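You operate a simulated robot arm through the tools that you are given. There is no shell and no other tool. Be economical: measure what you need, move in short steps, check, and stop when the job is done.

You run a simulated two-armed robot. Do the job below in one go: nothing can be reset, and whatever is moved stays where it is left.

JOB
Tie the black coil and tray it with the flat bag that fits the blue tub.
Fine: Hold the coil still while you pull its tie tight. The size stands under the tub's lid: hold the tub, slide the lid open and shut again. Leave the bag beside it. Don't knock the teak seamer's guard. Set down upright: black coil.
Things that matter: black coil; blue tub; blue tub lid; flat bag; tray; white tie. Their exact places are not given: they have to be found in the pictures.

It is judged by the outcome, as a careful person would: the job done as asked, and still so three seconds after it is handed in. It fails if anything else is knocked over, pushed out of place, dropped, spilled or broken. A push-on lid holds only when it is set on centred and level and pressed home; a screw cap is set on level and turned clockwise until tight.

ROBOT AND FRAMES
Two 6-joint arms with two-finger parallel grippers on one trunk, on a base that drives. Base frame: it is fixed to the floor where the robot stands at the start and does not move with it; the origin is under the middle of the robot, x ahead of it, y to its left, z up; the surface under the hand at the start is at about z = 0.72. Units: m, degrees, N and s.
The left shoulder is at the start at [0.07, 0.166, 1.323], the right one opposite. With the tool pointing down near the work surface each hand reaches from about 0.38 to 0.8 m from the robot's upright axis, wherever it stands, measured 20 degrees to its own side. Places, roughly: blue tub lid [0.5, 0.1, 0.8]; tray [0.5, -0.6, 0.7]; white tie [0.5, -0.2, 0.8]. Payload 3.91 kg a hand.
The TCP of each hand is the grasp point between the finger pads, 0.03 m short of the fingertips. In the tool frame z runs along the fingers and y along their closing line. The gripper opens to 0.11 m. The fingers are 0.02 m wide and 0.01 m thick; the gripper's body (0.048 by 0.112 m) begins 0.055 m behind the TCP.
Orientation is told as [roll, pitch, yaw] about the base's x, y, z axes, in that order, counted from this pose: with the fingers straight down and closing along the base's y, the tool's x points along the base's -x, its y along +y and its z along -z.

CONTROLS
- The arms move only by the tool apply_moves. It takes "left_plan", "right_plan" or both (then of equal length, played together; a hand with none holds still); each is a list of rows, each a list of 3 entries, a list of its own where there are three numbers: the shift along the base's x, y, z in m, then the turn, a rotation vector about the base's x, y, z in rad, then the closure in counts, from 0 (fully open) to 255 (shut). In form: [[[dx, dy, dz], [ax, ay, az], hand], ...]. A call has 1 to 8 rows; each row is the pose to reach, as a shift and turn from the pose commanded when the call began. A row lasts 0.2 s, in which the tool goes at most 0.05 m and 8.6 degrees; a call with a longer step from one row to the next is refused whole, and so is a gripper value outside its range. A pose out of reach is approached as far as the arm can. The call stops where the force on the tool passes 40 N (or 10 N more than at its start, if that is more) or the arm is blocked; 0.2 s more then pass. The fingers move at their own pace (about 0.108 m/s each) and stop on an object; they squeeze with about 32 N. The grip force told is the motor's: it shows also when the fingers shut on nothing. Time passes only in rows, and 0.2 s behind the last, so rows that repeat a pose let the fingers close. The reply holds the time, the measured pose of the TCP, the force on the tool along the base axes, the opening and the grip force, in the units named above and with some noise, with the torque about the TCP (base axes, N m) and any sound that the robot's microphone picked up.
- Cameras (640 x 400 px; columns grow to the right, rows downward): "scene" is now at [0.1141, -0.0192, 1.5192]; the picture's right is [-0.25, -0.97, 0.00], its down [-0.83, 0.21, -0.51] and it looks along [0.49, -0.13, -0.86] (base axes); focal length 238 px, centre (320, 200). "left" rides on the left gripper at [0.077, -0.007, -0.115] in its tool frame; the picture's right is [0.09, 1.00, 0.00], its down [-0.80, 0.07, -0.59] and it looks along [-0.59, 0.05, 0.80] (tool axes); focal length 270 px, centre (320, 200). "right" rides on the right gripper at [0.077, 0.007, -0.114] in its tool frame; the picture's right is [-0.09, 1.00, 0.00], its down [-0.80, -0.07, -0.59] and it looks along [-0.59, -0.05, 0.80] (tool axes); focal length 270 px, centre (320, 200).
- get_image(camera): a new picture of that camera. It takes no simulated time.
- slide_trunk(by): slides the trunk up (or, below 0, down) by that many m; the arms and the scene camera ride with it, the base frame stays. It gives what a move gives, with no picture.
- steer(legs): drives the robot by 1 to 6 legs, each [ahead, left, turn to the left] in m, m and degrees, along the robot's own axes; the way and the turn of a leg run together, so that a leg with both is an arc; at most 1.5 m and 180 degrees a leg. The arms and the cameras ride along, it lands a little off, and it stops where it bumps. It gives what a move gives.
- turn_head(pan, tilt): turns the head with the scene camera to pan (to the left, within 86 degrees either way) and tilt (down, from -29 to 69), counted from straight ahead of the robot. It gives what a move gives.
- probe_pixels(camera, pixels): for up to 12 pixels [column, row] of the newest picture of that camera ("zoom" is the newest enlarged one), the place [x, y, z] in the base frame of the surface seen there, good to about 0.002 m. It takes no simulated time.
- close_up(camera, box): a new picture of the part [left, top, right, bottom] of that camera's present view, enlarged. It takes no simulated time.
- job_done(): hands the job in; it is judged then, once.

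Go step by step. Measure first, check grasps and placings, and put right what went wrong. The budget is 80 turns and 62 pictures, counting those below and the enlarged ones. Unless the task says otherwise, let go and move clear before handing in, and close with one line.

The tools are called after "Emit:" by a JSON object that holds its "api" and its "payload". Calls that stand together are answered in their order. apply_moves: Moves the arms, as the interface text tells. Its arguments: {"type":"object","properties":{"left_plan":{"type":"array"},"right_plan":{"type":"array"}},"required":[]} The other tools are called the same way: slide_trunk (by) slides the trunk up or down; steer (legs) drives the base; turn_head (pan, tilt) turns the head that bears the scene camera; get_image (camera) takes a picture; probe_pixels (camera, pixels) gives the place of the surface under pixels of a picture; close_up (camera, box) takes an enlarged picture of a part of a camera's view; job_done () hands the job in.

At the start:

```text
clock: 0.0
left_ee_pos: [0.0813, 0.3112, 0.3767]
left_orientation: [4.4, -5.7, -1.8]
left_force: [-0.5, -0.8, -0.2]
left_wrist_torque: [-0.03, -0.02, -0.02]
left_gripper_width: 0.11
left_gripper_force: 0.1
right_ee_pos: [0.4693, -0.4297, 1.1981]
right_orientation: [0.0, 0.0, 0.0]
right_force: [-0.3, 0.8, -0.7]
right_wrist_torque: [0.04, 0.0, -0.02]
right_gripper_width: 0.1099
right_gripper_force: 0.1
trunk travel left (down, up): [-0.818, 0.122]
robot x, y, heading: [0.0035, 0.0003, 0.0]
head pan, tilt: [-14.5, 59.4]
```

scene: 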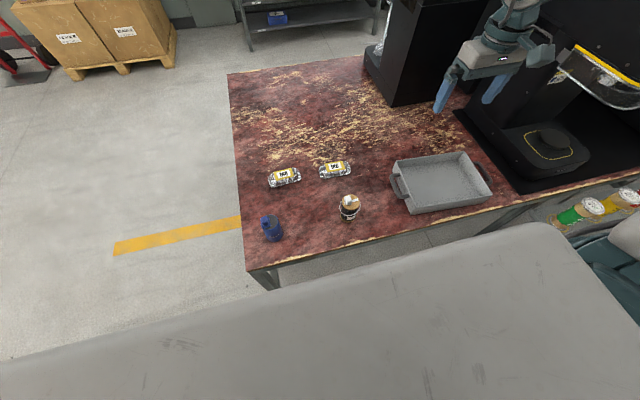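
right: 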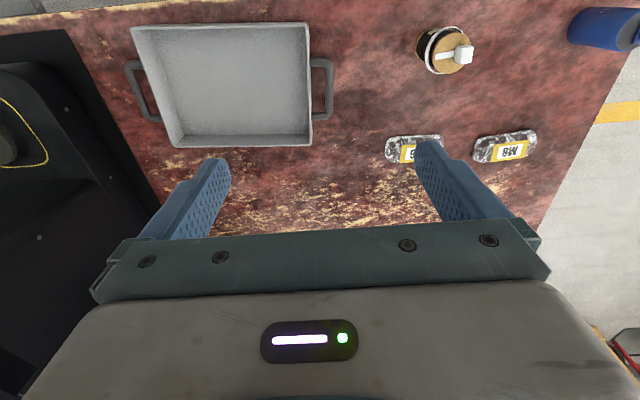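
left: 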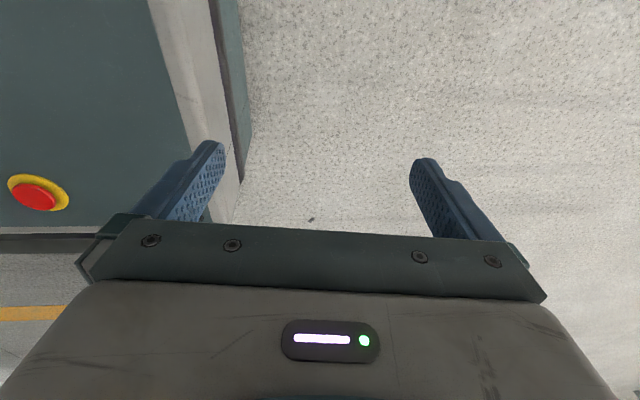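

The scene shows the blue tub near (271,228), the coil near (349,207), two bags near (284,177) and (335,170), and the tray near (440,182). I'll enlarge these and probe them.

Emit:
{"api": "close_up", "payload": {"camera": "scene", "box": [240, 140, 400, 250]}}

Emit:
{"api": "close_up", "payload": {"camera": "right", "box": [370, 0, 640, 170]}}

Emit:
{"api": "probe_pixels", "payload": {"camera": "scene", "pixels": [[271, 228], [265, 218], [275, 238], [349, 200], [349, 213], [284, 177], [335, 170], [440, 182], [410, 210], [492, 196], [395, 160], [465, 152]]}}

```text
3.64 times, centred on (320, 195) of scene
```

zoom: 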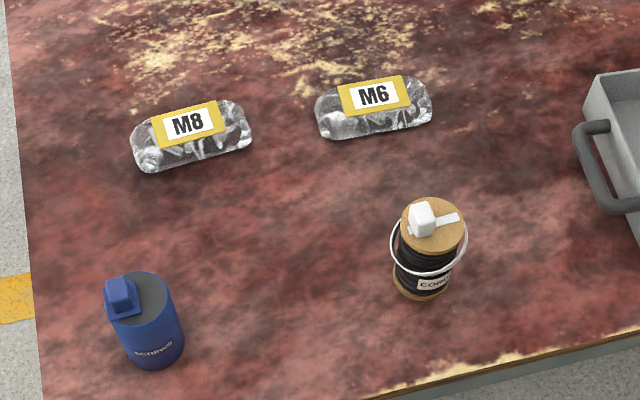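

```text
2.35 times, centred on (505, 85) of right
```

zoom: 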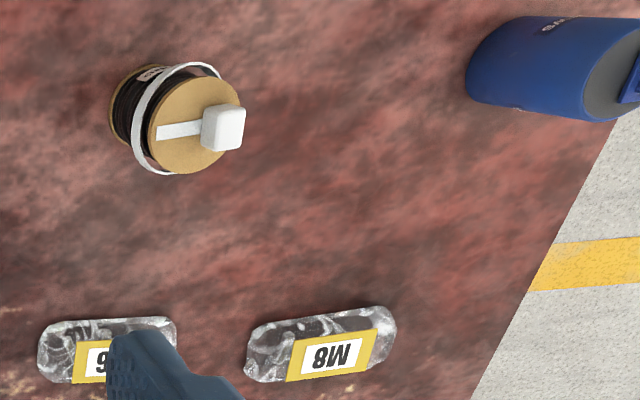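

```text
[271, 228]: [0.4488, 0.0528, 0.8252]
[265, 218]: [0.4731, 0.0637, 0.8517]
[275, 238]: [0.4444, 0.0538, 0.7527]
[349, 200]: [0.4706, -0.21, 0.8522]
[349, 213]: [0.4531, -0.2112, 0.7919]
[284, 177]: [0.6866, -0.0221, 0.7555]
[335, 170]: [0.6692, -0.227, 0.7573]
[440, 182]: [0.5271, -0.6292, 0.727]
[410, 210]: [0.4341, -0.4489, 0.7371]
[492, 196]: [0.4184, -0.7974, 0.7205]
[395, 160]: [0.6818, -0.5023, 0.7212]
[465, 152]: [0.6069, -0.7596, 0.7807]
```

Both items have sliding knobs on top, so I'll take tighter enlargements and probe their geometry.

Emit:
{"api": "close_up", "payload": {"camera": "scene", "box": [328, 186, 368, 226]}}

Emit:
{"api": "probe_pixels", "payload": {"camera": "zoom", "pixels": [[320, 90], [320, 130], [270, 150], [370, 130], [300, 170], [250, 200], [300, 60], [340, 180], [240, 170], [230, 250], [320, 260], [320, 330]]}}

Emit:
{"api": "close_up", "payload": {"camera": "scene", "box": [250, 205, 295, 250]}}

Emit:
{"api": "probe_pixels", "payload": {"camera": "zoom", "pixels": [[210, 100], [210, 140], [270, 170], [300, 130], [330, 150], [310, 200], [200, 200], [160, 130], [280, 250], [340, 300], [250, 300], [300, 350]]}}

```text
10.00 times, centred on (348, 206) of scene
```

zoom: 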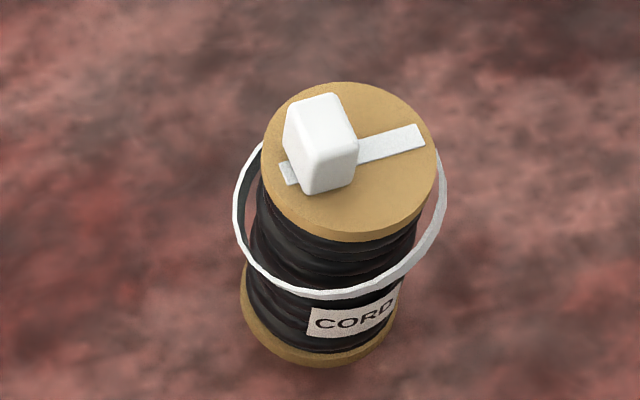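

```text
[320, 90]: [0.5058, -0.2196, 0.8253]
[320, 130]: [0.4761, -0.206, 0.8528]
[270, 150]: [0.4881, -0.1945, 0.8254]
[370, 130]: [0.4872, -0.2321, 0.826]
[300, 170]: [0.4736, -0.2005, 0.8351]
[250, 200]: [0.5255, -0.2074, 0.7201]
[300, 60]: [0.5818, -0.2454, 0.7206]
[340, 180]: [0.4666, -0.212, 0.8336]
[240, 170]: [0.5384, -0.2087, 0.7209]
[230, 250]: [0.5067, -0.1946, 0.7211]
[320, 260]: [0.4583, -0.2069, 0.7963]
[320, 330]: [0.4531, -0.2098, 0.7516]
```

```text
8.89 times, centred on (272, 228) of scene
```

zoom: 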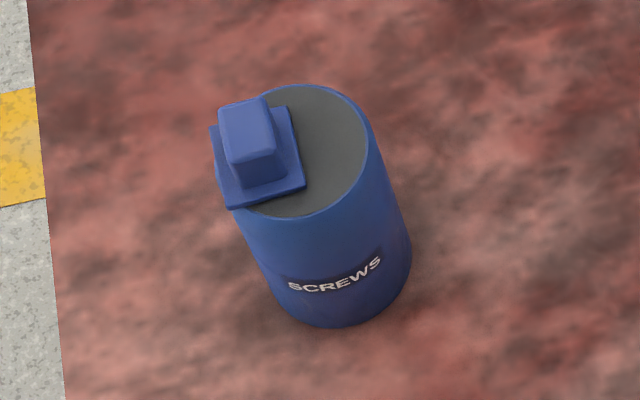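

```text
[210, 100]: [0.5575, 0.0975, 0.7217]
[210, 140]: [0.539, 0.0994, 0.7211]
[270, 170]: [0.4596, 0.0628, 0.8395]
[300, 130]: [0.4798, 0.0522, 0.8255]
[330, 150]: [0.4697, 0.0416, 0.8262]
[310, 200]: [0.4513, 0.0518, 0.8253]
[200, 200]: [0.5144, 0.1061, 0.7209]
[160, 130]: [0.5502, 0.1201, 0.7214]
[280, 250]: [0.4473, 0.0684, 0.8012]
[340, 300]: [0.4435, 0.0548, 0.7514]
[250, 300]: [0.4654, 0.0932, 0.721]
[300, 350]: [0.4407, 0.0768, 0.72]
```

Tub: centre ≈(0.47,0.053), top z 0.825, with a knobbed lid on its +y half. Coil: ≈(0.47,-0.21), with a white slider at the +y end of its strip. First I'll bring the left arm up beside the table and back the base off slightly.

Emit:
{"api": "apply_moves", "payload": {"left_plan": [[[0.025, 0.005, 0.042], [0, 0, 0], 0], [[0.05, 0.01, 0.084], [0, 0, 0], 0], [[0.075, 0.015, 0.126], [0, 0, 0], 0], [[0.1, 0.02, 0.168], [0, 0, 0], 0], [[0.125, 0.025, 0.21], [0, 0, 0], 0], [[0.15, 0.03, 0.252], [0, 0, 0], 0], [[0.175, 0.03, 0.294], [0, 0, 0], 0], [[0.2, 0.03, 0.336], [0, 0, 0], 0]]}}

Emit:
{"api": "apply_moves", "payload": {"left_plan": [[[0.01, 0.0, 0.046], [0, 0, 0], 0], [[0.02, 0.0, 0.092], [0, 0, 0], 0], [[0.03, 0.0, 0.138], [0, 0, 0], 0], [[0.04, 0, 0.184], [0, 0, 0], 0], [[0.05, 0, 0.23], [0, 0, 0], 0], [[0.06, 0, 0.276], [0, 0, 0], 0]]}}

Emit:
{"api": "steer", "payload": {"legs": [[-0.08, 0.06, 0]]}}

Emit:
{"api": "get_image", "payload": {"camera": "scene"}}

```text
clock: 1.8
left_ee_pos: [0.2824, 0.3404, 0.7124]
left_orientation: [4.3, -5.6, -1.8]
left_force: [0.2, -0.3, 0.4]
left_wrist_torque: [0.01, 0.02, 0.0]
left_gripper_width: 0.1098
left_gripper_force: 0.0
right_ee_pos: [0.4707, -0.4289, 1.1974]
right_orientation: [0.0, -0.1, 0.0]
right_force: [0.4, 1.0, 0.4]
right_wrist_torque: [0.01, 0.02, 0.01]
right_gripper_width: 0.1097
right_gripper_force: 0.0
trunk travel left (down, up): [-0.818, 0.122]
robot x, y, heading: [0.0015, 0.0001, 0.0]
head pan, tilt: [-14.5, 59.4]
```

```text
clock: 3.2
left_ee_pos: [0.3371, 0.3525, 0.9851]
left_orientation: [4.2, -5.8, -1.8]
left_force: [-0.6, 0.7, 0.0]
left_wrist_torque: [0.01, 0.0, 0.02]
left_gripper_width: 0.1101
left_gripper_force: 0.1
left hand out of reach, approached as far as the arm can: row 6
right_ee_pos: [0.4703, -0.4281, 1.1988]
right_orientation: [0.0, 0.1, 0.1]
right_force: [0.0, -0.1, -0.1]
right_wrist_torque: [-0.03, 0.0, -0.03]
right_gripper_width: 0.1099
right_gripper_force: 0.0
trunk travel left (down, up): [-0.818, 0.122]
robot x, y, heading: [0.0027, -0.0001, 0.1]
head pan, tilt: [-14.5, 59.4]
```

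```text
clock: 4.3
left_ee_pos: [0.2614, 0.4078, 0.9847]
left_orientation: [4.4, -5.6, -1.8]
left_force: [-0.2, -0.7, 0.3]
left_wrist_torque: [-0.02, -0.03, 0.02]
left_gripper_width: 0.11
left_gripper_force: 0.0
right_ee_pos: [0.3926, -0.3745, 1.1961]
right_orientation: [0.2, 0.3, -0.1]
right_force: [0.4, 0.5, -0.4]
right_wrist_torque: [0.02, 0.03, 0.01]
right_gripper_width: 0.1103
right_gripper_force: 0.1
trunk travel left (down, up): [-0.818, 0.122]
robot x, y, heading: [-0.0798, 0.0602, -0.1]
head pan, tilt: [-14.5, 59.4]
```

```text
54 pictures are left
```

scene: 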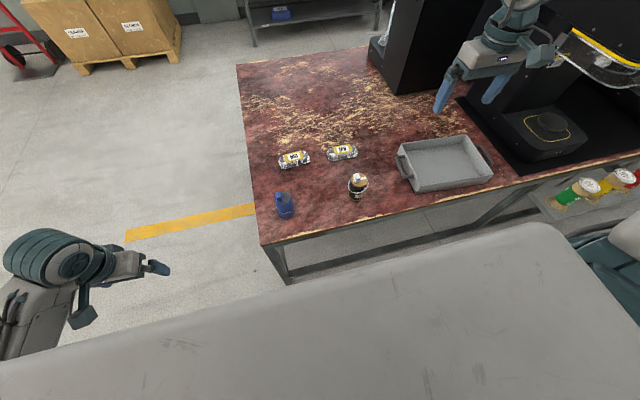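

The scene is clear, with the left hand beside the table. I'll level the left hand's roll and yaw, then pitch it forward.

Emit:
{"api": "apply_moves", "payload": {"left_plan": [[[0.02, 0, 0], [-0.077, 0, 0.031], 0], [[0.03, -0.02, 0], [-0.077, 0, 0.031], 0]]}}

Emit:
{"api": "apply_moves", "payload": {"left_plan": [[[0.0, -0.04, 0], [0, -0.129, 0], 0], [[0, -0.08, 0], [0, -0.258, 0], 0], [[0, -0.12, 0], [0, -0.387, 0], 0], [[0, -0.16, 0], [0, -0.516, 0], 0], [[0, -0.2, 0], [0, -0.645, 0], 0], [[0, -0.24, 0], [0, -0.773, 0], 0], [[0, -0.24, 0], [0, -0.773, 0], 0]]}}

```text
clock: 5.0
left_ee_pos: [0.2854, 0.3972, 0.982]
left_orientation: [-0.2, -5.9, 0.4]
left_force: [-0.5, 0.0, -1.1]
left_wrist_torque: [0.04, 0.04, 0.0]
left_gripper_width: 0.11
left_gripper_force: 0.1
left hand out of reach, approached as far as the arm can: row 2
right_ee_pos: [0.3924, -0.3732, 1.196]
right_orientation: [0.2, 0.1, -0.1]
right_force: [0.2, -1.0, -0.6]
right_wrist_torque: [0.02, -0.01, 0.01]
right_gripper_width: 0.1101
right_gripper_force: 0.1
trunk travel left (down, up): [-0.818, 0.122]
robot x, y, heading: [-0.0816, 0.0567, -0.1]
head pan, tilt: [-14.5, 59.4]
```

```text
clock: 6.1
left_ee_pos: [0.3018, 0.2869, 0.9697]
left_orientation: [11.6, -39.4, -10.8]
left_force: [0.2, 0.3, -0.2]
left_wrist_torque: [0.03, 0.01, 0.01]
left_gripper_width: 0.1101
left_gripper_force: 0.1
left hand out of reach, approached as far as the arm can: row 1, 3, 4, 5
right_ee_pos: [0.3886, -0.3689, 1.1995]
right_orientation: [0.0, 0.0, -0.1]
right_force: [0.0, -0.6, -0.5]
right_wrist_torque: [-0.02, 0.0, 0.04]
right_gripper_width: 0.11
right_gripper_force: 0.1
trunk travel left (down, up): [-0.818, 0.122]
robot x, y, heading: [-0.0797, 0.0563, -0.3]
head pan, tilt: [-14.5, 59.4]
stopped in row 5 (left hand): the arm was blocked; the commanded pose is now the measured one
```

The left arm is cramped near its body at x≈0.30. I'll back the base another 0.1 m so the arms work further out, then carry the left hand forward.

Emit:
{"api": "steer", "payload": {"legs": [[-0.1, 0.0, 0]]}}

Emit:
{"api": "apply_moves", "payload": {"left_plan": [[[0.045, -0.01, 0.0], [0, 0, 0], 0], [[0.09, -0.02, 0.0], [0, 0, 0], 0], [[0.13, -0.03, 0.0], [0, 0, 0], 0], [[0.16, -0.05, 0.0], [0, 0, 0], 0], [[0.16, -0.05, 0.0], [0, 0, 0], 0]]}}

```text
clock: 7.2
left_ee_pos: [0.2045, 0.2837, 0.9703]
left_orientation: [11.8, -39.1, -11.0]
left_force: [-0.4, -0.6, 0.3]
left_wrist_torque: [-0.02, 0.0, 0.01]
left_gripper_width: 0.1102
left_gripper_force: 0.1
right_ee_pos: [0.2922, -0.3723, 1.1984]
right_orientation: [-0.1, 0.2, -0.1]
right_force: [-0.1, 0.6, 0.3]
right_wrist_torque: [-0.01, 0.01, 0.02]
right_gripper_width: 0.1101
right_gripper_force: 0.1
trunk travel left (down, up): [-0.818, 0.122]
robot x, y, heading: [-0.179, 0.0593, -0.1]
head pan, tilt: [-14.5, 59.4]
```

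```text
clock: 8.6
left_ee_pos: [0.3552, 0.2682, 0.958]
left_orientation: [18.3, -37.3, -14.8]
left_force: [-0.1, -0.4, 0.4]
left_wrist_torque: [0.0, 0.01, 0.03]
left_gripper_width: 0.11
left_gripper_force: 0.0
right_ee_pos: [0.2875, -0.3714, 1.1987]
right_orientation: [0.0, 0.0, -0.2]
right_force: [0.4, 0.4, 0.3]
right_wrist_torque: [-0.01, -0.08, 0.0]
right_gripper_width: 0.11
right_gripper_force: 0.1
trunk travel left (down, up): [-0.818, 0.122]
robot x, y, heading: [-0.1763, 0.057, -0.1]
head pan, tilt: [-14.5, 59.4]
stopped in row 5 (left hand): the arm was blocked; the commanded pose is now the measured one
```

The left hand is stuck with roll 18° at about (0.355,0.268), which looks like a joint limit. I'll look at the arm.

Emit:
{"api": "turn_head", "payload": {"pan": 15, "tilt": 45}}

Emit:
{"api": "get_image", "payload": {"camera": "scene"}}

```text
clock: 9.6
left_ee_pos: [0.3563, 0.2683, 0.9585]
left_orientation: [18.1, -37.2, -14.9]
left_force: [-0.2, 0.5, -0.3]
left_wrist_torque: [0.03, 0.03, -0.01]
left_gripper_width: 0.1101
left_gripper_force: 0.2
right_ee_pos: [0.2893, -0.3726, 1.1975]
right_orientation: [0.0, 0.0, -0.1]
right_force: [0.4, 0.3, 0.7]
right_wrist_torque: [0.0, 0.01, 0.01]
right_gripper_width: 0.1098
right_gripper_force: 0.0
trunk travel left (down, up): [-0.818, 0.122]
robot x, y, heading: [-0.1826, 0.055, -0.1]
head pan, tilt: [15.0, 45.0]
```

```text
53 pictures are left
```

scene: 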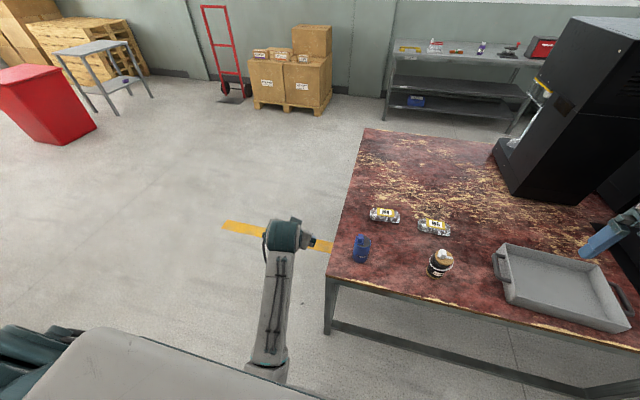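

I'll straighten the left hand back to vertical while moving it outward, then see what it can reach.

Emit:
{"api": "apply_moves", "payload": {"left_plan": [[[0.01, 0, -0.005], [-0.036, 0.113, 0.0245], 0], [[0.02, 0, -0.01], [-0.072, 0.226, 0.049], 0], [[0.03, 0, -0.01], [-0.1085, 0.339, 0.0735], 0], [[0.04, 0, -0.01], [-0.145, 0.452, 0.098], 0], [[0.05, 0, -0.01], [-0.181, 0.565, 0.1225], 0], [[0.06, 0, -0.01], [-0.217, 0.678, 0.147], 0], [[0.08, -0.03, -0.01], [-0.217, 0.678, 0.147], 0]]}}

```text
clock: 11.2
left_ee_pos: [0.4497, 0.2319, 0.9294]
left_orientation: [0.2, 0.0, 0.2]
left_force: [0.0, 0.1, 0.3]
left_wrist_torque: [0.04, 0.02, 0.0]
left_gripper_width: 0.1101
left_gripper_force: 0.0
left hand out of reach, approached as far as the arm can: row 5, 6, 7
right_ee_pos: [0.2908, -0.374, 1.1985]
right_orientation: [0.3, 0.0, -0.1]
right_force: [0.1, -0.3, 0.0]
right_wrist_torque: [0.01, -0.01, 0.0]
right_gripper_width: 0.1102
right_gripper_force: 0.1
trunk travel left (down, up): [-0.818, 0.122]
robot x, y, heading: [-0.179, 0.0609, -0.4]
head pan, tilt: [15.0, 45.0]
```

The left arm only limits out when raised close to shoulder level. I'll raise the trunk fully so the work lies lower relative to the shoulder, then retry the pitch.

Emit:
{"api": "slide_trunk", "payload": {"by": 0.12}}

Emit:
{"api": "apply_moves", "payload": {"left_plan": [[[0, 0, -0.03], [0, -0.129, 0], 0], [[0, 0, -0.06], [0, -0.258, 0], 0], [[0, 0, -0.09], [0, -0.387, 0], 0], [[0, 0, -0.1], [0, -0.516, 0], 0], [[0, 0, -0.1], [0, -0.645, 0], 0], [[0, 0, -0.1], [0, -0.773, 0], 0], [[0, 0, -0.1], [0, -0.773, 0], 0]]}}

```text
clock: 12.7
left_ee_pos: [0.4476, 0.2335, 1.0493]
left_orientation: [0.2, -0.2, 0.1]
left_force: [-0.1, 0.8, 0.8]
left_wrist_torque: [-0.01, 0.0, 0.0]
left_gripper_width: 0.11
left_gripper_force: 0.0
right_ee_pos: [0.289, -0.3715, 1.3166]
right_orientation: [0.0, 0.1, -0.1]
right_force: [0.3, 0.7, 0.1]
right_wrist_torque: [-0.01, 0.0, 0.02]
right_gripper_width: 0.11
right_gripper_force: 0.1
trunk travel left (down, up): [-0.938, 0.002]
robot x, y, heading: [-0.1795, 0.0587, -0.6]
head pan, tilt: [15.0, 45.0]
```

```text
clock: 14.3
left_ee_pos: [0.4484, 0.2347, 0.9496]
left_orientation: [0.0, -44.5, 0.1]
left_force: [0.1, -0.8, 1.2]
left_wrist_torque: [-0.03, 0.02, -0.01]
left_gripper_width: 0.1102
left_gripper_force: 0.1
right_ee_pos: [0.2903, -0.3724, 1.3177]
right_orientation: [-0.1, 0.0, 0.0]
right_force: [0.2, -0.9, 0.4]
right_wrist_torque: [0.0, 0.0, 0.02]
right_gripper_width: 0.1099
right_gripper_force: 0.1
trunk travel left (down, up): [-0.938, 0.002]
robot x, y, heading: [-0.1836, 0.0632, -0.1]
head pan, tilt: [15.0, 45.0]
```

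The pitched pose works now. I'll move the left hand to the pre-grasp in front of the tub.

Emit:
{"api": "apply_moves", "payload": {"left_plan": [[[-0.03, -0.03, 0], [0, -0.02, 0], 0], [[-0.06, -0.06, 0], [0, -0.04, 0], 0], [[-0.083, -0.1, 0], [0, -0.06, 0], 0], [[-0.083, -0.14, -0.01], [0, -0.08, 0], 0], [[-0.083, -0.181, -0.03], [0, -0.1, 0], 0], [[-0.083, -0.181, -0.07], [0, -0.1, 0], 0], [[-0.083, -0.181, -0.07], [0, -0.1, 0], 0]]}}

Emit:
{"api": "get_image", "payload": {"camera": "left"}}

Emit:
{"api": "close_up", "payload": {"camera": "scene", "box": [300, 190, 460, 290]}}

```text
clock: 15.1
left_ee_pos: [0.3797, 0.2278, 0.9347]
left_orientation: [13.8, -48.0, -10.8]
left_force: [0.9, -0.1, 0.7]
left_wrist_torque: [-0.03, 0.0, -0.01]
left_gripper_width: 0.1103
left_gripper_force: 0.0
left hand out of reach, approached as far as the arm can: row 3, 4
right_ee_pos: [0.2901, -0.3703, 1.3182]
right_orientation: [0.0, 0.1, -0.2]
right_force: [-0.2, 0.5, 0.3]
right_wrist_torque: [-0.05, -0.01, 0.01]
right_gripper_width: 0.1103
right_gripper_force: 0.2
trunk travel left (down, up): [-0.938, 0.002]
robot x, y, heading: [-0.1797, 0.0593, -0.2]
head pan, tilt: [15.0, 45.0]
stopped in row 4 (left hand): the arm was blocked; the commanded pose is now the measured one
```

```text
52 pictures are left
```

left: 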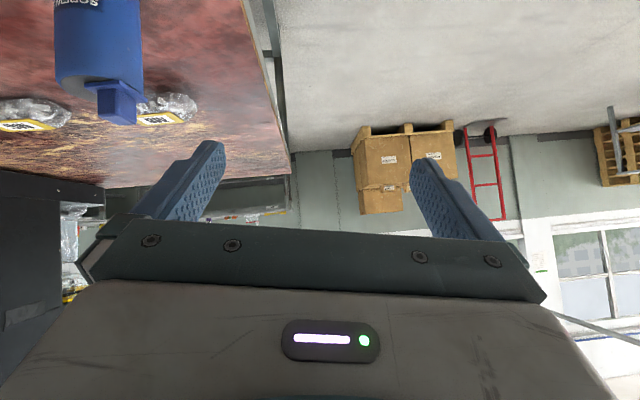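

```text
4.00 times, centred on (380, 240) of scene
```

zoom: 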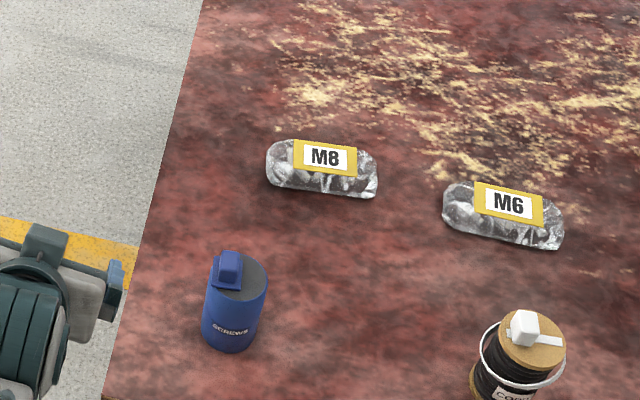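

The left arm again limits near the body, so I'll back off another 0.08 m and re-square the hand at a 45° pitch. Then I'll go across lower.

Emit:
{"api": "steer", "payload": {"legs": [[-0.08, -0.03, 0]]}}

Emit:
{"api": "apply_moves", "payload": {"left_plan": [[[0.04, 0, -0.015], [-0.053, 0.022, 0.004], 0], [[0.06, 0, -0.03], [-0.107, 0.045, 0.008], 0], [[0.08, 0, -0.05], [-0.16, 0.067, 0.013], 0], [[0.08, -0.04, -0.05], [-0.16, 0.067, 0.013], 0], [[0.08, -0.08, -0.05], [-0.16, 0.067, 0.013], 0], [[0.08, -0.12, -0.05], [-0.16, 0.067, 0.013], 0], [[0.08, -0.145, -0.05], [-0.16, 0.067, 0.013], 0], [[0.08, -0.145, -0.05], [-0.16, 0.067, 0.013], 0]]}}

```text
clock: 16.2
left_ee_pos: [0.308, 0.1992, 0.9291]
left_orientation: [13.4, -47.7, -10.6]
left_force: [0.3, 0.8, -0.4]
left_wrist_torque: [-0.01, 0.01, 0.03]
left_gripper_width: 0.11
left_gripper_force: 0.0
right_ee_pos: [0.2194, -0.3985, 1.3154]
right_orientation: [-0.1, 0.3, -0.2]
right_force: [0.6, -0.1, -0.8]
right_wrist_torque: [-0.04, 0.08, -0.02]
right_gripper_width: 0.1101
right_gripper_force: 0.0
trunk travel left (down, up): [-0.938, 0.002]
robot x, y, heading: [-0.2611, 0.0248, 0.1]
head pan, tilt: [15.0, 45.0]
```

```text
clock: 17.8
left_ee_pos: [0.3758, 0.1618, 0.8475]
left_orientation: [12.4, -43.4, -7.3]
left_force: [-0.3, -0.4, 0.1]
left_wrist_torque: [0.0, -0.01, -0.01]
left_gripper_width: 0.11
left_gripper_force: 0.0
right_ee_pos: [0.2102, -0.4013, 1.3181]
right_orientation: [0.0, 0.0, -0.1]
right_force: [-0.3, 1.6, -0.2]
right_wrist_torque: [0.03, -0.04, -0.01]
right_gripper_width: 0.11
right_gripper_force: 0.0
trunk travel left (down, up): [-0.938, 0.002]
robot x, y, heading: [-0.2573, 0.0305, -0.1]
head pan, tilt: [15.0, 45.0]
stopped in row 8 (left hand): the arm was blocked; the commanded pose is now the measured one
```

Still blocked moving inward at y≈0.16. I'll look at the arm configuration.

Emit:
{"api": "turn_head", "payload": {"pan": 20, "tilt": 60}}

Emit:
{"api": "get_image", "payload": {"camera": "scene"}}

```text
clock: 18.6
left_ee_pos: [0.375, 0.1624, 0.8463]
left_orientation: [12.3, -43.3, -7.2]
left_force: [-0.3, -0.6, -0.3]
left_wrist_torque: [-0.01, 0.0, -0.02]
left_gripper_width: 0.1099
left_gripper_force: 0.0
right_ee_pos: [0.2115, -0.4007, 1.3169]
right_orientation: [0.1, -0.1, -0.1]
right_force: [0.4, 0.5, 0.8]
right_wrist_torque: [0.0, 0.04, -0.01]
right_gripper_width: 0.1101
right_gripper_force: 0.1
trunk travel left (down, up): [-0.938, 0.002]
robot x, y, heading: [-0.2541, 0.0325, 0.0]
head pan, tilt: [20.0, 60.0]
```

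```text
50 pictures are left
```

scene: 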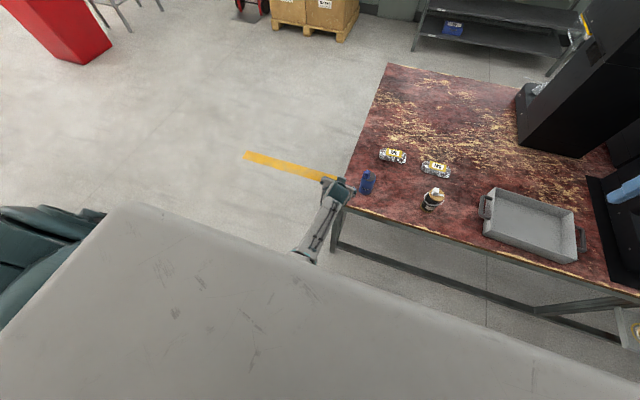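

I'll probe the arm to find its elbow and wrist height.

Emit:
{"api": "close_up", "payload": {"camera": "scene", "box": [280, 160, 400, 270]}}

Emit:
{"api": "probe_pixels", "payload": {"camera": "scene", "pixels": [[302, 252], [318, 222], [328, 205], [342, 190], [328, 183], [350, 190], [250, 280], [300, 270], [366, 180], [368, 188]]}}

```text
3.64 times, centred on (340, 215) of scene
```

zoom: 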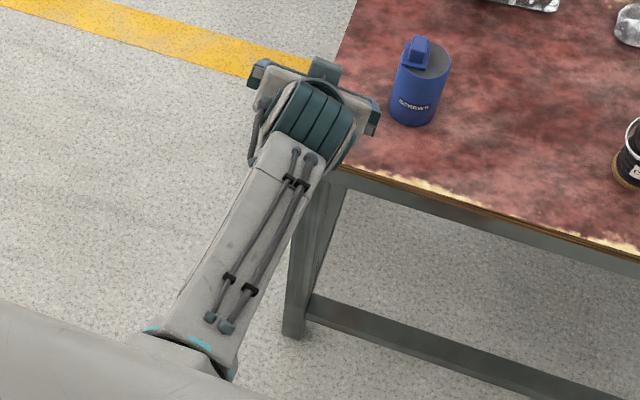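

```text
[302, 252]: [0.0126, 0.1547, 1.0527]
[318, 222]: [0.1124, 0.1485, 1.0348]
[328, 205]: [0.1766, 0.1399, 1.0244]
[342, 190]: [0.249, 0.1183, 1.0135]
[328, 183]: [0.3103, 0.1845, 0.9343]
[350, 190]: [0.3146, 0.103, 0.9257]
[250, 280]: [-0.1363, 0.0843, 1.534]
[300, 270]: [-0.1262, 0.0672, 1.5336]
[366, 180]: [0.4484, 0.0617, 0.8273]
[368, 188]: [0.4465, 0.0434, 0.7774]
```

The forearm lies nearly level at z≈1.0 and the elbow is at y≈0.155, so inward motion at fixed yaw seems limited. I'll try pointing the hand inward (yaw −30°) instead.

Emit:
{"api": "apply_moves", "payload": {"left_plan": [[[0, 0, 0], [-0.035, 0.005, -0.12], 0], [[0, 0, 0], [-0.07, 0.009, -0.243], 0], [[0.0, -0.01, 0], [-0.105, 0.014, -0.365], 0], [[0.0, -0.02, 0], [-0.14, 0.019, -0.487], 0], [[0.01, -0.04, 0], [-0.157, 0.021, -0.546], 0], [[0.02, -0.07, 0.007], [-0.157, 0.021, -0.546], 0], [[0.02, -0.07, 0.007], [-0.157, 0.021, -0.546], 0]]}}

```text
clock: 20.2
left_ee_pos: [0.3962, 0.0901, 0.8532]
left_orientation: [-0.3, -45.1, -29.8]
left_force: [0.1, 0.0, 0.4]
left_wrist_torque: [-0.01, 0.0, -0.01]
left_gripper_width: 0.1101
left_gripper_force: 0.0
right_ee_pos: [0.2115, -0.401, 1.3181]
right_orientation: [0.0, 0.1, -0.1]
right_force: [-0.6, 0.0, -0.5]
right_wrist_torque: [0.03, -0.02, 0.0]
right_gripper_width: 0.1103
right_gripper_force: 0.0
trunk travel left (down, up): [-0.938, 0.002]
robot x, y, heading: [-0.2589, 0.0313, 0.2]
head pan, tilt: [20.0, 60.0]
```

The left pre-grasp is reached with yaw −30°. Next I'll bring the right hand above the tub and check its reach.

Emit:
{"api": "apply_moves", "payload": {"right_plan": [[[0.03, 0.03, -0.015], [0, 0, 0], 0], [[0.06, 0.06, -0.03], [0, 0, 0], 0], [[0.09, 0.09, -0.045], [0, 0, 0], 0], [[0.12, 0.12, -0.06], [0, 0, 0], 0], [[0.15, 0.15, -0.08], [0, 0, 0], 0], [[0.17, 0.19, -0.1], [0, 0, 0], 0], [[0.19, 0.23, -0.12], [0, 0, 0], 0], [[0.21, 0.26, -0.14], [0, 0, 0], 0]]}}

Emit:
{"api": "apply_moves", "payload": {"right_plan": [[[0.02, 0.04, -0.02], [0, 0, 0], 100], [[0.04, 0.08, -0.04], [0, 0, 0], 100], [[0.05, 0.12, -0.06], [0, 0, 0], 100], [[0.05, 0.16, -0.07], [0, 0, 0], 100], [[0.05, 0.195, -0.08], [0, 0, 0], 100], [[0.05, 0.195, -0.12], [0, 0, 0], 100], [[0.05, 0.195, -0.12], [0, 0, 0], 100]]}}

Emit:
{"api": "get_image", "payload": {"camera": "right"}}

Emit:
{"api": "get_image", "payload": {"camera": "scene"}}

```text
clock: 22.0
left_ee_pos: [0.3967, 0.0904, 0.8517]
left_orientation: [-0.3, -45.0, -29.8]
left_force: [0.4, 0.3, -0.6]
left_wrist_torque: [-0.01, -0.03, -0.02]
left_gripper_width: 0.1099
left_gripper_force: 0.0
right_ee_pos: [0.2533, -0.3755, 1.2121]
right_orientation: [0.1, -0.1, -0.1]
right_force: [0.2, 0.3, 0.3]
right_wrist_torque: [-0.01, 0.0, 0.03]
right_gripper_width: 0.1103
right_gripper_force: 0.1
right hand out of reach, approached as far as the arm can: row 2, 3, 4, 5, 6, 7, 8
trunk travel left (down, up): [-0.938, 0.002]
robot x, y, heading: [-0.2582, 0.0278, 0.3]
head pan, tilt: [20.0, 60.0]
```

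```text
clock: 23.6
left_ee_pos: [0.3962, 0.0902, 0.8526]
left_orientation: [-0.2, -45.0, -29.9]
left_force: [0.4, -0.2, -0.4]
left_wrist_torque: [-0.01, -0.02, 0.02]
left_gripper_width: 0.11
left_gripper_force: 0.1
right_ee_pos: [0.2001, -0.3525, 1.1253]
right_orientation: [0.0, 0.0, 0.0]
right_force: [-0.1, 0.0, -0.3]
right_wrist_torque: [-0.03, 0.0, 0.01]
right_gripper_width: 0.0668
right_gripper_force: 0.2
right hand out of reach, approached as far as the arm can: row 1, 2, 3, 4, 5, 6, 7
trunk travel left (down, up): [-0.938, 0.002]
robot x, y, heading: [-0.2615, 0.0279, -0.4]
head pan, tilt: [20.0, 60.0]
```

```text
48 pictures are left
```

right: 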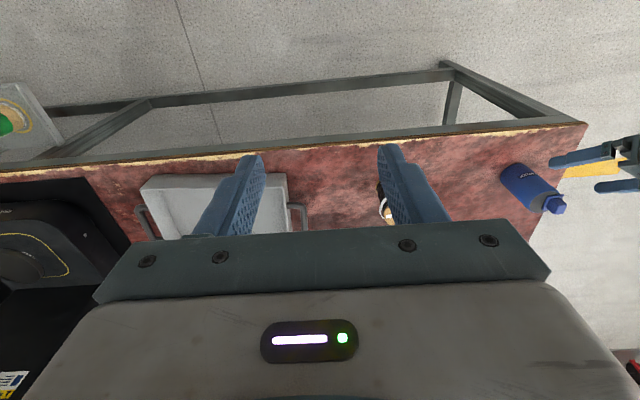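

```text
47 pictures are left
```

scene: 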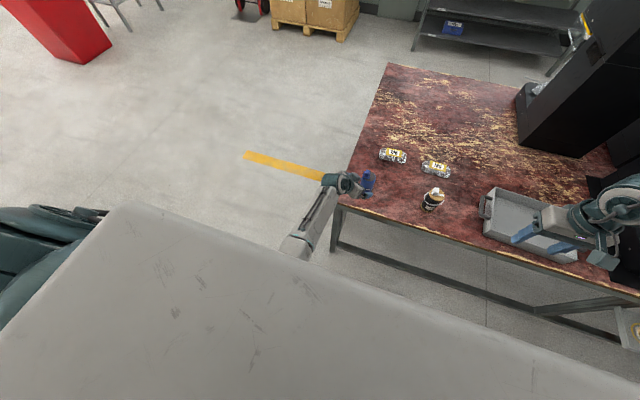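

The right hand stalled at (0.20,-0.35), likely the mirror-image limit. I'll yaw it inward (+30°) and try again while descending and advancing.

Emit:
{"api": "apply_moves", "payload": {"right_plan": [[[0.0, 0.0, -0.02], [0, 0, 0.13], 100], [[0.0, 0.0, -0.04], [0, 0, 0.26], 100], [[0.0, 0.0, -0.06], [0, 0, 0.39], 100], [[0.03, 0.03, -0.07], [0, 0, 0.52], 100], [[0.06, 0.06, -0.08], [0, 0, 0.52], 100], [[0.09, 0.09, -0.085], [0, 0, 0.52], 100], [[0.12, 0.12, -0.085], [0, 0, 0.52], 100], [[0.15, 0.15, -0.085], [0, 0, 0.52], 100]]}}

```text
clock: 25.4
left_ee_pos: [0.3961, 0.0909, 0.8538]
left_orientation: [-0.2, -45.0, -29.7]
left_force: [0.8, -0.2, -1.0]
left_wrist_torque: [0.0, 0.02, -0.03]
left_gripper_width: 0.1101
left_gripper_force: 0.1
right_ee_pos: [0.2115, -0.3709, 1.0771]
right_orientation: [0.1, 0.0, 29.7]
right_force: [0.5, 0.8, 0.0]
right_wrist_torque: [-0.03, -0.02, -0.01]
right_gripper_width: 0.067
right_gripper_force: 0.1
right hand out of reach, approached as far as the arm can: row 1, 2, 3, 4, 5, 6, 7, 8
trunk travel left (down, up): [-0.938, 0.002]
robot x, y, heading: [-0.2579, 0.031, 0.1]
head pan, tilt: [20.0, 60.0]
```

The out-of-reach targets accumulated, so I'll re-sync with a tiny drive. Then I'll bring the right hand down and forward in modest steps.

Emit:
{"api": "steer", "payload": {"legs": [[0.005, 0, 0]]}}

Emit:
{"api": "apply_moves", "payload": {"right_plan": [[[0.0, 0.0, -0.04], [0, 0, 0], 100], [[0.02, 0.0, -0.08], [0, 0, 0], 100], [[0.05, 0.0, -0.11], [0, 0, 0], 100], [[0.09, 0.0, -0.13], [0, 0, 0], 100]]}}

Emit:
{"api": "apply_moves", "payload": {"right_plan": [[[0.02, 0.03, 0], [0, 0, 0], 100], [[0.04, 0.06, 0], [0, 0, 0], 100], [[0.06, 0.09, 0], [0, 0, 0], 100]]}}

```text
clock: 26.1
left_ee_pos: [0.3998, 0.0913, 0.8546]
left_orientation: [-0.2, -45.1, -29.8]
left_force: [-0.2, 1.2, 0.1]
left_wrist_torque: [-0.02, 0.01, 0.01]
left_gripper_width: 0.1101
left_gripper_force: 0.1
right_ee_pos: [0.2137, -0.3706, 1.0775]
right_orientation: [0.1, -0.1, 29.6]
right_force: [-0.4, 0.2, 0.0]
right_wrist_torque: [-0.01, 0.0, -0.02]
right_gripper_width: 0.0667
right_gripper_force: 0.1
trunk travel left (down, up): [-0.938, 0.002]
robot x, y, heading: [-0.255, 0.0275, 0.0]
head pan, tilt: [20.0, 60.0]
```

```text
clock: 27.1
left_ee_pos: [0.4015, 0.0909, 0.8545]
left_orientation: [-0.3, -44.9, -29.7]
left_force: [-1.0, 0.4, 0.0]
left_wrist_torque: [0.01, 0.02, -0.01]
left_gripper_width: 0.1097
left_gripper_force: 0.1
right_ee_pos: [0.2232, -0.3944, 1.0237]
right_orientation: [0.2, 0.0, 29.8]
right_force: [0.1, -0.2, 0.4]
right_wrist_torque: [-0.02, 0.03, 0.0]
right_gripper_width: 0.0668
right_gripper_force: 0.1
right hand out of reach, approached as far as the arm can: row 1, 2, 3, 4
trunk travel left (down, up): [-0.938, 0.002]
robot x, y, heading: [-0.2551, 0.0296, 0.2]
head pan, tilt: [20.0, 60.0]
```

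```text
clock: 27.9
left_ee_pos: [0.4015, 0.09, 0.8529]
left_orientation: [-0.2, -45.0, -29.8]
left_force: [0.4, -0.1, 0.0]
left_wrist_torque: [0.0, -0.02, -0.01]
left_gripper_width: 0.1098
left_gripper_force: 0.1
right_ee_pos: [0.2238, -0.3941, 1.0225]
right_orientation: [0.0, -0.1, 29.6]
right_force: [-0.5, -0.6, -0.1]
right_wrist_torque: [0.04, 0.0, 0.0]
right_gripper_width: 0.067
right_gripper_force: 0.1
right hand out of reach, approached as far as the arm can: row 1, 2, 3
trunk travel left (down, up): [-0.938, 0.002]
robot x, y, heading: [-0.2543, 0.0311, -0.1]
head pan, tilt: [20.0, 60.0]
```

The right-hand reach limit widens as the hand goes lower, because the wrist bend is limited. I'll retract a little, descend to z≈0.92, then advance.

Emit:
{"api": "steer", "payload": {"legs": [[0.01, 0, 0]]}}

Emit:
{"api": "apply_moves", "payload": {"right_plan": [[[-0.02, 0.0, -0.04], [0, 0, 0], 100], [[-0.02, 0.0, -0.08], [0, 0, 0], 100], [[0.0, 0.02, -0.1], [0, 0, 0], 100], [[0.0, 0.05, -0.1], [0, 0, 0], 100], [[0.02, 0.09, -0.1], [0, 0, 0], 100], [[0.02, 0.13, -0.1], [0, 0, 0], 100]]}}

```text
clock: 28.6
left_ee_pos: [0.4097, 0.0923, 0.8545]
left_orientation: [-0.2, -45.2, -29.9]
left_force: [-0.1, -0.3, 0.6]
left_wrist_torque: [0.01, 0.02, -0.01]
left_gripper_width: 0.1101
left_gripper_force: 0.0
right_ee_pos: [0.2307, -0.3937, 1.0246]
right_orientation: [0.0, -0.2, 29.7]
right_force: [-0.7, 0.2, -0.4]
right_wrist_torque: [0.01, -0.03, 0.03]
right_gripper_width: 0.0668
right_gripper_force: 0.1
trunk travel left (down, up): [-0.938, 0.002]
robot x, y, heading: [-0.2432, 0.0286, 0.0]
head pan, tilt: [20.0, 60.0]
```

```text
clock: 30.0
left_ee_pos: [0.4094, 0.0899, 0.8536]
left_orientation: [-0.2, -45.1, -29.8]
left_force: [-0.4, 0.7, 0.5]
left_wrist_torque: [0.03, -0.01, 0.0]
left_gripper_width: 0.1099
left_gripper_force: 0.0
right_ee_pos: [0.1906, -0.3685, 1.0193]
right_orientation: [0.0, -0.2, 29.7]
right_force: [-1.2, -0.3, 0.6]
right_wrist_torque: [0.04, -0.03, 0.01]
right_gripper_width: 0.067
right_gripper_force: 0.1
right hand out of reach, approached as far as the arm can: row 1, 2, 3, 4, 5, 6
trunk travel left (down, up): [-0.938, 0.002]
robot x, y, heading: [-0.2437, 0.0312, 0.1]
head pan, tilt: [20.0, 60.0]
```

The right hand won't descend below about z=1.02, so I need to see its arm configuration.

Emit:
{"api": "turn_head", "payload": {"pan": -40, "tilt": 35}}

Emit:
{"api": "get_image", "payload": {"camera": "scene"}}

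```text
clock: 31.3
left_ee_pos: [0.411, 0.0902, 0.852]
left_orientation: [-0.2, -45.1, -29.8]
left_force: [0.8, -0.1, 0.3]
left_wrist_torque: [0.0, -0.03, -0.03]
left_gripper_width: 0.1099
left_gripper_force: 0.2
right_ee_pos: [0.192, -0.3681, 1.0207]
right_orientation: [0.1, -0.1, 29.6]
right_force: [-0.4, -0.1, 0.3]
right_wrist_torque: [-0.02, 0.0, -0.01]
right_gripper_width: 0.0669
right_gripper_force: 0.1
trunk travel left (down, up): [-0.938, 0.002]
robot x, y, heading: [-0.2378, 0.0285, 0.1]
head pan, tilt: [-40.0, 35.0]
```

```text
46 pictures are left
```

scene: 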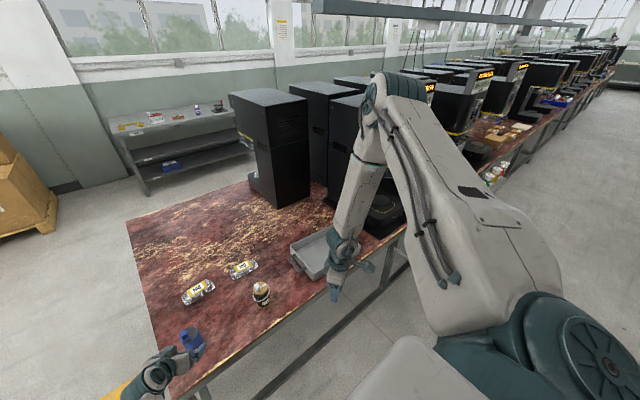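

The picture shows the right arm elbow-up with its forearm hanging down. I'll test single directions to find which way it's free.

Emit:
{"api": "steer", "payload": {"legs": [[-0.01, 0, 0]]}}

Emit:
{"api": "apply_moves", "payload": {"right_plan": [[[0.0, -0.04, 0], [0, 0, 0], 100], [[0.0, -0.08, 0], [0, 0, 0], 100]]}}

Emit:
{"api": "apply_moves", "payload": {"right_plan": [[[0.04, 0, 0], [0, 0, 0], 100], [[0.08, 0, 0], [0, 0, 0], 100], [[0.12, 0, 0], [0, 0, 0], 100]]}}

Emit:
{"api": "apply_moves", "payload": {"right_plan": [[[0, 0, -0.04], [0, 0, 0], 100], [[0, 0, -0.08], [0, 0, 0], 100]]}}

```text
clock: 32.1
left_ee_pos: [0.4031, 0.0908, 0.8514]
left_orientation: [-0.3, -44.9, -29.6]
left_force: [-1.0, 0.6, -1.2]
left_wrist_torque: [0.01, 0.03, -0.01]
left_gripper_width: 0.11
left_gripper_force: 0.1
right_ee_pos: [0.1842, -0.3687, 1.0186]
right_orientation: [0.2, 0.0, 29.7]
right_force: [0.6, -0.3, -0.1]
right_wrist_torque: [-0.01, 0.04, -0.01]
right_gripper_width: 0.0671
right_gripper_force: 0.0
trunk travel left (down, up): [-0.938, 0.002]
robot x, y, heading: [-0.2524, 0.0272, -0.1]
head pan, tilt: [-40.0, 35.0]
```

```text
clock: 32.7
left_ee_pos: [0.3994, 0.0887, 0.854]
left_orientation: [0.0, -45.0, -30.0]
left_force: [0.3, 0.4, -0.5]
left_wrist_torque: [0.03, -0.02, 0.03]
left_gripper_width: 0.1099
left_gripper_force: 0.1
right_ee_pos: [0.181, -0.4511, 1.0188]
right_orientation: [0.3, -0.3, 29.7]
right_force: [0.4, -0.3, 0.0]
right_wrist_torque: [0.04, -0.01, 0.02]
right_gripper_width: 0.0669
right_gripper_force: 0.1
trunk travel left (down, up): [-0.938, 0.002]
robot x, y, heading: [-0.2559, 0.0317, -0.0]
head pan, tilt: [-40.0, 35.0]
```

```text
clock: 33.5
left_ee_pos: [0.401, 0.0902, 0.8539]
left_orientation: [-0.2, -45.0, -29.8]
left_force: [0.2, -0.1, -0.4]
left_wrist_torque: [-0.01, -0.02, -0.01]
left_gripper_width: 0.1099
left_gripper_force: 0.0
right_ee_pos: [0.2417, -0.4129, 1.0253]
right_orientation: [-2.4, -0.9, 29.3]
right_force: [0.2, 0.1, 0.4]
right_wrist_torque: [0.0, 0.04, 0.03]
right_gripper_width: 0.0668
right_gripper_force: 0.0
right hand out of reach, approached as far as the arm can: row 1, 2, 3
trunk travel left (down, up): [-0.938, 0.002]
robot x, y, heading: [-0.2494, 0.029, 0.1]
head pan, tilt: [-40.0, 35.0]
```

```text
clock: 34.1
left_ee_pos: [0.4001, 0.0907, 0.8528]
left_orientation: [-0.1, -45.0, -29.7]
left_force: [0.3, 1.1, 0.3]
left_wrist_torque: [-0.01, 0.01, 0.0]
left_gripper_width: 0.11
left_gripper_force: 0.2
right_ee_pos: [0.2203, -0.41, 1.021]
right_orientation: [-0.3, -0.3, 29.6]
right_force: [0.2, -0.5, 0.1]
right_wrist_torque: [-0.01, 0.0, 0.02]
right_gripper_width: 0.0665
right_gripper_force: 0.1
right hand out of reach, approached as far as the arm can: row 1, 2
trunk travel left (down, up): [-0.938, 0.002]
robot x, y, heading: [-0.2558, 0.0304, -0.1]
head pan, tilt: [-40.0, 35.0]
```

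Moving outward is free, but forward and down stop cleanly. That looks like the forearm and tool lined up straight, a wrist singularity. I'll tilt the hand sideways, push past it forward and down, then level again.

Emit:
{"api": "steer", "payload": {"legs": [[0.01, 0, 0]]}}

Emit:
{"api": "apply_moves", "payload": {"right_plan": [[[0, 0, 0], [-0.14, 0, 0], 100], [[0, 0, 0], [-0.28, 0, 0], 100], [[0, 0, 0], [-0.42, 0, 0], 100], [[0, 0, 0], [-0.42, 0, 0], 100]]}}

Emit:
{"api": "apply_moves", "payload": {"right_plan": [[[0.015, 0, -0.015], [0, 0, 0], 100], [[0.03, 0, -0.03], [0, 0, 0], 100], [[0.045, 0, -0.045], [0, 0, 0], 100], [[0.06, 0, -0.06], [0, 0, 0], 100], [[0.075, 0, -0.075], [0, 0, 0], 100], [[0.09, 0, -0.09], [0, 0, 0], 100], [[0.1, 0, -0.1], [0, 0, 0], 100]]}}

```text
clock: 34.8
left_ee_pos: [0.4096, 0.0903, 0.854]
left_orientation: [-0.2, -45.1, -29.9]
left_force: [-0.1, -0.2, -1.1]
left_wrist_torque: [0.01, 0.01, -0.02]
left_gripper_width: 0.1098
left_gripper_force: 0.0
right_ee_pos: [0.2285, -0.4088, 1.0207]
right_orientation: [-0.4, -0.5, 29.6]
right_force: [0.0, 0.8, -0.7]
right_wrist_torque: [-0.01, -0.03, 0.0]
right_gripper_width: 0.067
right_gripper_force: 0.1
trunk travel left (down, up): [-0.938, 0.002]
robot x, y, heading: [-0.2399, 0.028, -0.0]
head pan, tilt: [-40.0, 35.0]
```

```text
clock: 35.8
left_ee_pos: [0.4123, 0.0916, 0.8523]
left_orientation: [-0.2, -45.0, -29.8]
left_force: [-0.6, -0.3, 0.3]
left_wrist_torque: [0.0, -0.02, -0.02]
left_gripper_width: 0.1101
left_gripper_force: 0.1
right_ee_pos: [0.2023, -0.4521, 1.0371]
right_orientation: [-21.5, 11.3, 27.7]
right_force: [0.1, -0.1, -0.1]
right_wrist_torque: [0.0, 0.01, 0.0]
right_gripper_width: 0.0669
right_gripper_force: 0.1
right hand out of reach, approached as far as the arm can: row 1, 2, 3, 4
trunk travel left (down, up): [-0.938, 0.002]
robot x, y, heading: [-0.2408, 0.0316, 0.1]
head pan, tilt: [-40.0, 35.0]
```

```text
clock: 37.4
left_ee_pos: [0.4116, 0.0908, 0.8523]
left_orientation: [-0.1, -45.0, -29.8]
left_force: [0.0, -0.5, -0.1]
left_wrist_torque: [0.02, 0.03, 0.0]
left_gripper_width: 0.11
left_gripper_force: 0.1
right_ee_pos: [0.2484, -0.4823, 1.0412]
right_orientation: [-21.3, 11.4, 27.6]
right_force: [-0.3, -0.4, -0.1]
right_wrist_torque: [0.0, -0.03, 0.01]
right_gripper_width: 0.0671
right_gripper_force: 0.1
right hand out of reach, approached as far as the arm can: row 1, 2, 3, 4, 5, 6, 7
trunk travel left (down, up): [-0.938, 0.002]
robot x, y, heading: [-0.2404, 0.0298, 0.1]
head pan, tilt: [-40.0, 35.0]
```

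Still limited. I'll measure the arm's elbow and wrist positions to identify which joint is at its limit.

Emit:
{"api": "turn_head", "payload": {"pan": -55, "tilt": 20}}

Emit:
{"api": "get_image", "payload": {"camera": "scene"}}

```text
clock: 38.2
left_ee_pos: [0.4115, 0.0909, 0.8528]
left_orientation: [-0.1, -45.1, -29.8]
left_force: [0.6, -0.4, -0.4]
left_wrist_torque: [-0.01, 0.01, 0.02]
left_gripper_width: 0.1103
left_gripper_force: 0.1
right_ee_pos: [0.2469, -0.4821, 1.0424]
right_orientation: [-21.4, 11.4, 27.6]
right_force: [-0.1, 0.3, 0.0]
right_wrist_torque: [0.05, 0.02, 0.0]
right_gripper_width: 0.0668
right_gripper_force: 0.0
trunk travel left (down, up): [-0.938, 0.002]
robot x, y, heading: [-0.2432, 0.0303, 0.1]
head pan, tilt: [-55.0, 20.0]
```

```text
45 pictures are left
```

scene: 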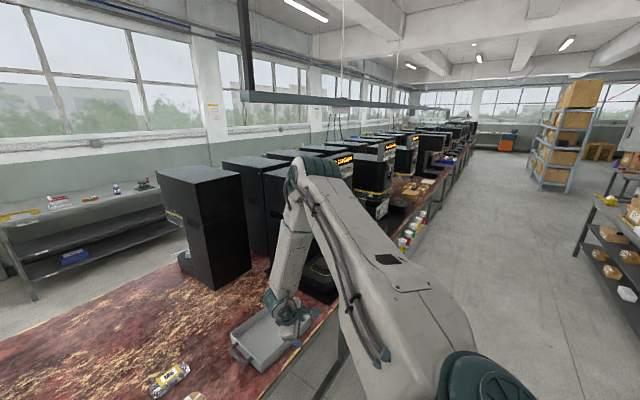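

Emit:
{"api": "probe_pixels", "payload": {"camera": "scene", "pixels": [[320, 165], [302, 180], [345, 215], [400, 290], [450, 350], [480, 385], [295, 225], [285, 270], [283, 298], [300, 310], [278, 310]]}}

```text
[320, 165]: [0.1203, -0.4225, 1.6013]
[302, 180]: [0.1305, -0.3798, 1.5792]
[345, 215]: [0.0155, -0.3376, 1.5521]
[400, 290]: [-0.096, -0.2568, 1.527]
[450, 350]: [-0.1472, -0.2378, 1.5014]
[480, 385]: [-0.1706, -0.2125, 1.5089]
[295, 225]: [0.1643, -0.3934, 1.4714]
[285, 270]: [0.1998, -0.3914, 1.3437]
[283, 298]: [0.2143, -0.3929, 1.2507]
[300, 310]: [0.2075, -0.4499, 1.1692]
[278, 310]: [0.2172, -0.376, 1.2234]
```

The limit points all sit near azimuth −30° from the right shoulder, so in this elbow-up pose the hand can't go inward. I'll level it, swing outward over the open floor, lower it, and see if inward frees up.

Emit:
{"api": "steer", "payload": {"legs": [[-0.01, 0, 0]]}}

Emit:
{"api": "apply_moves", "payload": {"right_plan": [[[0, -0.02, 0], [0.14, 0, 0], 100], [[-0.02, -0.05, 0], [0.28, 0, 0], 100], [[-0.04, -0.08, 0], [0.42, 0, 0], 100], [[-0.04, -0.08, -0.04], [0.42, 0, 0], 100], [[-0.04, -0.08, -0.08], [0.42, 0, 0], 100], [[-0.04, -0.08, -0.12], [0.42, 0, 0], 100], [[-0.04, -0.08, -0.15], [0.42, 0, 0], 100]]}}

Emit:
{"api": "apply_moves", "payload": {"right_plan": [[[0.0, 0.04, 0], [0, 0, 0], 100], [[0.0, 0.08, 0], [0, 0, 0], 100], [[0.0, 0.12, 0], [0, 0, 0], 100], [[0.0, 0.16, 0], [0, 0, 0], 100]]}}

```text
clock: 38.9
left_ee_pos: [0.402, 0.0893, 0.851]
left_orientation: [-0.2, -44.9, -29.6]
left_force: [-0.2, 0.3, -0.2]
left_wrist_torque: [0.02, 0.01, -0.02]
left_gripper_width: 0.11
left_gripper_force: 0.1
right_ee_pos: [0.2403, -0.4822, 1.0418]
right_orientation: [-21.5, 11.5, 27.6]
right_force: [0.6, 0.6, -0.4]
right_wrist_torque: [0.01, 0.03, -0.03]
right_gripper_width: 0.067
right_gripper_force: 0.1
trunk travel left (down, up): [-0.938, 0.002]
robot x, y, heading: [-0.254, 0.0272, 0.0]
head pan, tilt: [-55.0, 20.0]
```

```text
clock: 40.5
left_ee_pos: [0.4026, 0.0912, 0.852]
left_orientation: [-0.3, -45.0, -29.7]
left_force: [0.1, -0.1, -0.5]
left_wrist_torque: [-0.02, -0.01, -0.03]
left_gripper_width: 0.11
left_gripper_force: 0.0
right_ee_pos: [0.1444, -0.5001, 0.9846]
right_orientation: [-0.6, -0.2, 29.6]
right_force: [-0.3, 1.1, 0.3]
right_wrist_torque: [0.01, 0.01, 0.01]
right_gripper_width: 0.0666
right_gripper_force: 0.0
right hand out of reach, approached as far as the arm can: row 2, 3, 4, 5, 6, 7
trunk travel left (down, up): [-0.938, 0.002]
robot x, y, heading: [-0.2507, 0.0297, 0.0]
head pan, tilt: [-55.0, 20.0]
```

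```text
clock: 41.5
left_ee_pos: [0.4019, 0.0921, 0.852]
left_orientation: [-0.4, -45.1, -29.7]
left_force: [-0.4, 0.9, -0.1]
left_wrist_torque: [-0.03, -0.01, 0.0]
left_gripper_width: 0.1099
left_gripper_force: 0.0
right_ee_pos: [0.1446, -0.3441, 1.0228]
right_orientation: [-0.2, -0.2, 29.7]
right_force: [0.3, 0.1, -0.1]
right_wrist_torque: [-0.03, -0.01, -0.02]
right_gripper_width: 0.0669
right_gripper_force: 0.0
right hand out of reach, approached as far as the arm can: row 1, 2, 3, 4
trunk travel left (down, up): [-0.938, 0.002]
robot x, y, heading: [-0.2565, 0.0281, -0.1]
head pan, tilt: [-55.0, 20.0]
```

The limits aren't consistent with simple reach. I'll test whether pitching the right hand forward lets the elbow open and the arm extend.

Emit:
{"api": "steer", "payload": {"legs": [[0.01, 0, 0]]}}

Emit:
{"api": "apply_moves", "payload": {"right_plan": [[[0, -0.04, 0.03], [0, 0, -0.13], 100], [[0, -0.06, 0.05], [0, -0.14, -0.26], 100], [[0, -0.06, 0.05], [0, -0.27, -0.39], 100], [[0.0, -0.06, 0.05], [0, -0.4, -0.5], 100], [[0.02, -0.06, 0.05], [0, -0.53, -0.5], 100], [[0.04, -0.06, 0.05], [0, -0.66, -0.5], 100], [[0.04, -0.06, 0.05], [0, -0.66, -0.5], 100]]}}

Emit:
{"api": "apply_moves", "payload": {"right_plan": [[[0.04, 0, -0.02], [0, 0, 0], 100], [[0.08, 0, -0.04], [0, 0, 0], 100], [[0.12, 0.0, -0.06], [0, 0, 0], 100], [[0.16, 0.0, -0.08], [0, 0, 0], 100]]}}

```text
clock: 42.3
left_ee_pos: [0.4093, 0.0914, 0.854]
left_orientation: [-0.2, -45.3, -29.9]
left_force: [-0.5, 0.6, 0.6]
left_wrist_torque: [-0.01, -0.01, 0.0]
left_gripper_width: 0.1099
left_gripper_force: 0.0
right_ee_pos: [0.1521, -0.3448, 1.0239]
right_orientation: [-0.4, -0.5, 29.6]
right_force: [-0.4, 0.9, 0.0]
right_wrist_torque: [-0.03, -0.01, 0.02]
right_gripper_width: 0.0668
right_gripper_force: 0.0
trunk travel left (down, up): [-0.938, 0.002]
robot x, y, heading: [-0.2441, 0.0306, 0.1]
head pan, tilt: [-55.0, 20.0]
```

```text
refused: row 2 steps farther than a row can; nothing moved
```

```text
clock: 43.3
left_ee_pos: [0.4112, 0.0895, 0.8531]
left_orientation: [-0.2, -45.0, -29.8]
left_force: [0.3, 0.0, -0.4]
left_wrist_torque: [-0.04, -0.01, -0.04]
left_gripper_width: 0.1103
left_gripper_force: 0.1
right_ee_pos: [0.2379, -0.3965, 1.0235]
right_orientation: [-0.2, -0.4, 29.5]
right_force: [0.1, -0.4, 0.5]
right_wrist_torque: [0.01, 0.03, -0.03]
right_gripper_width: 0.0667
right_gripper_force: 0.1
right hand out of reach, approached as far as the arm can: row 1, 2, 3, 4
trunk travel left (down, up): [-0.938, 0.002]
robot x, y, heading: [-0.2454, 0.0266, 0.3]
head pan, tilt: [-55.0, 20.0]
```

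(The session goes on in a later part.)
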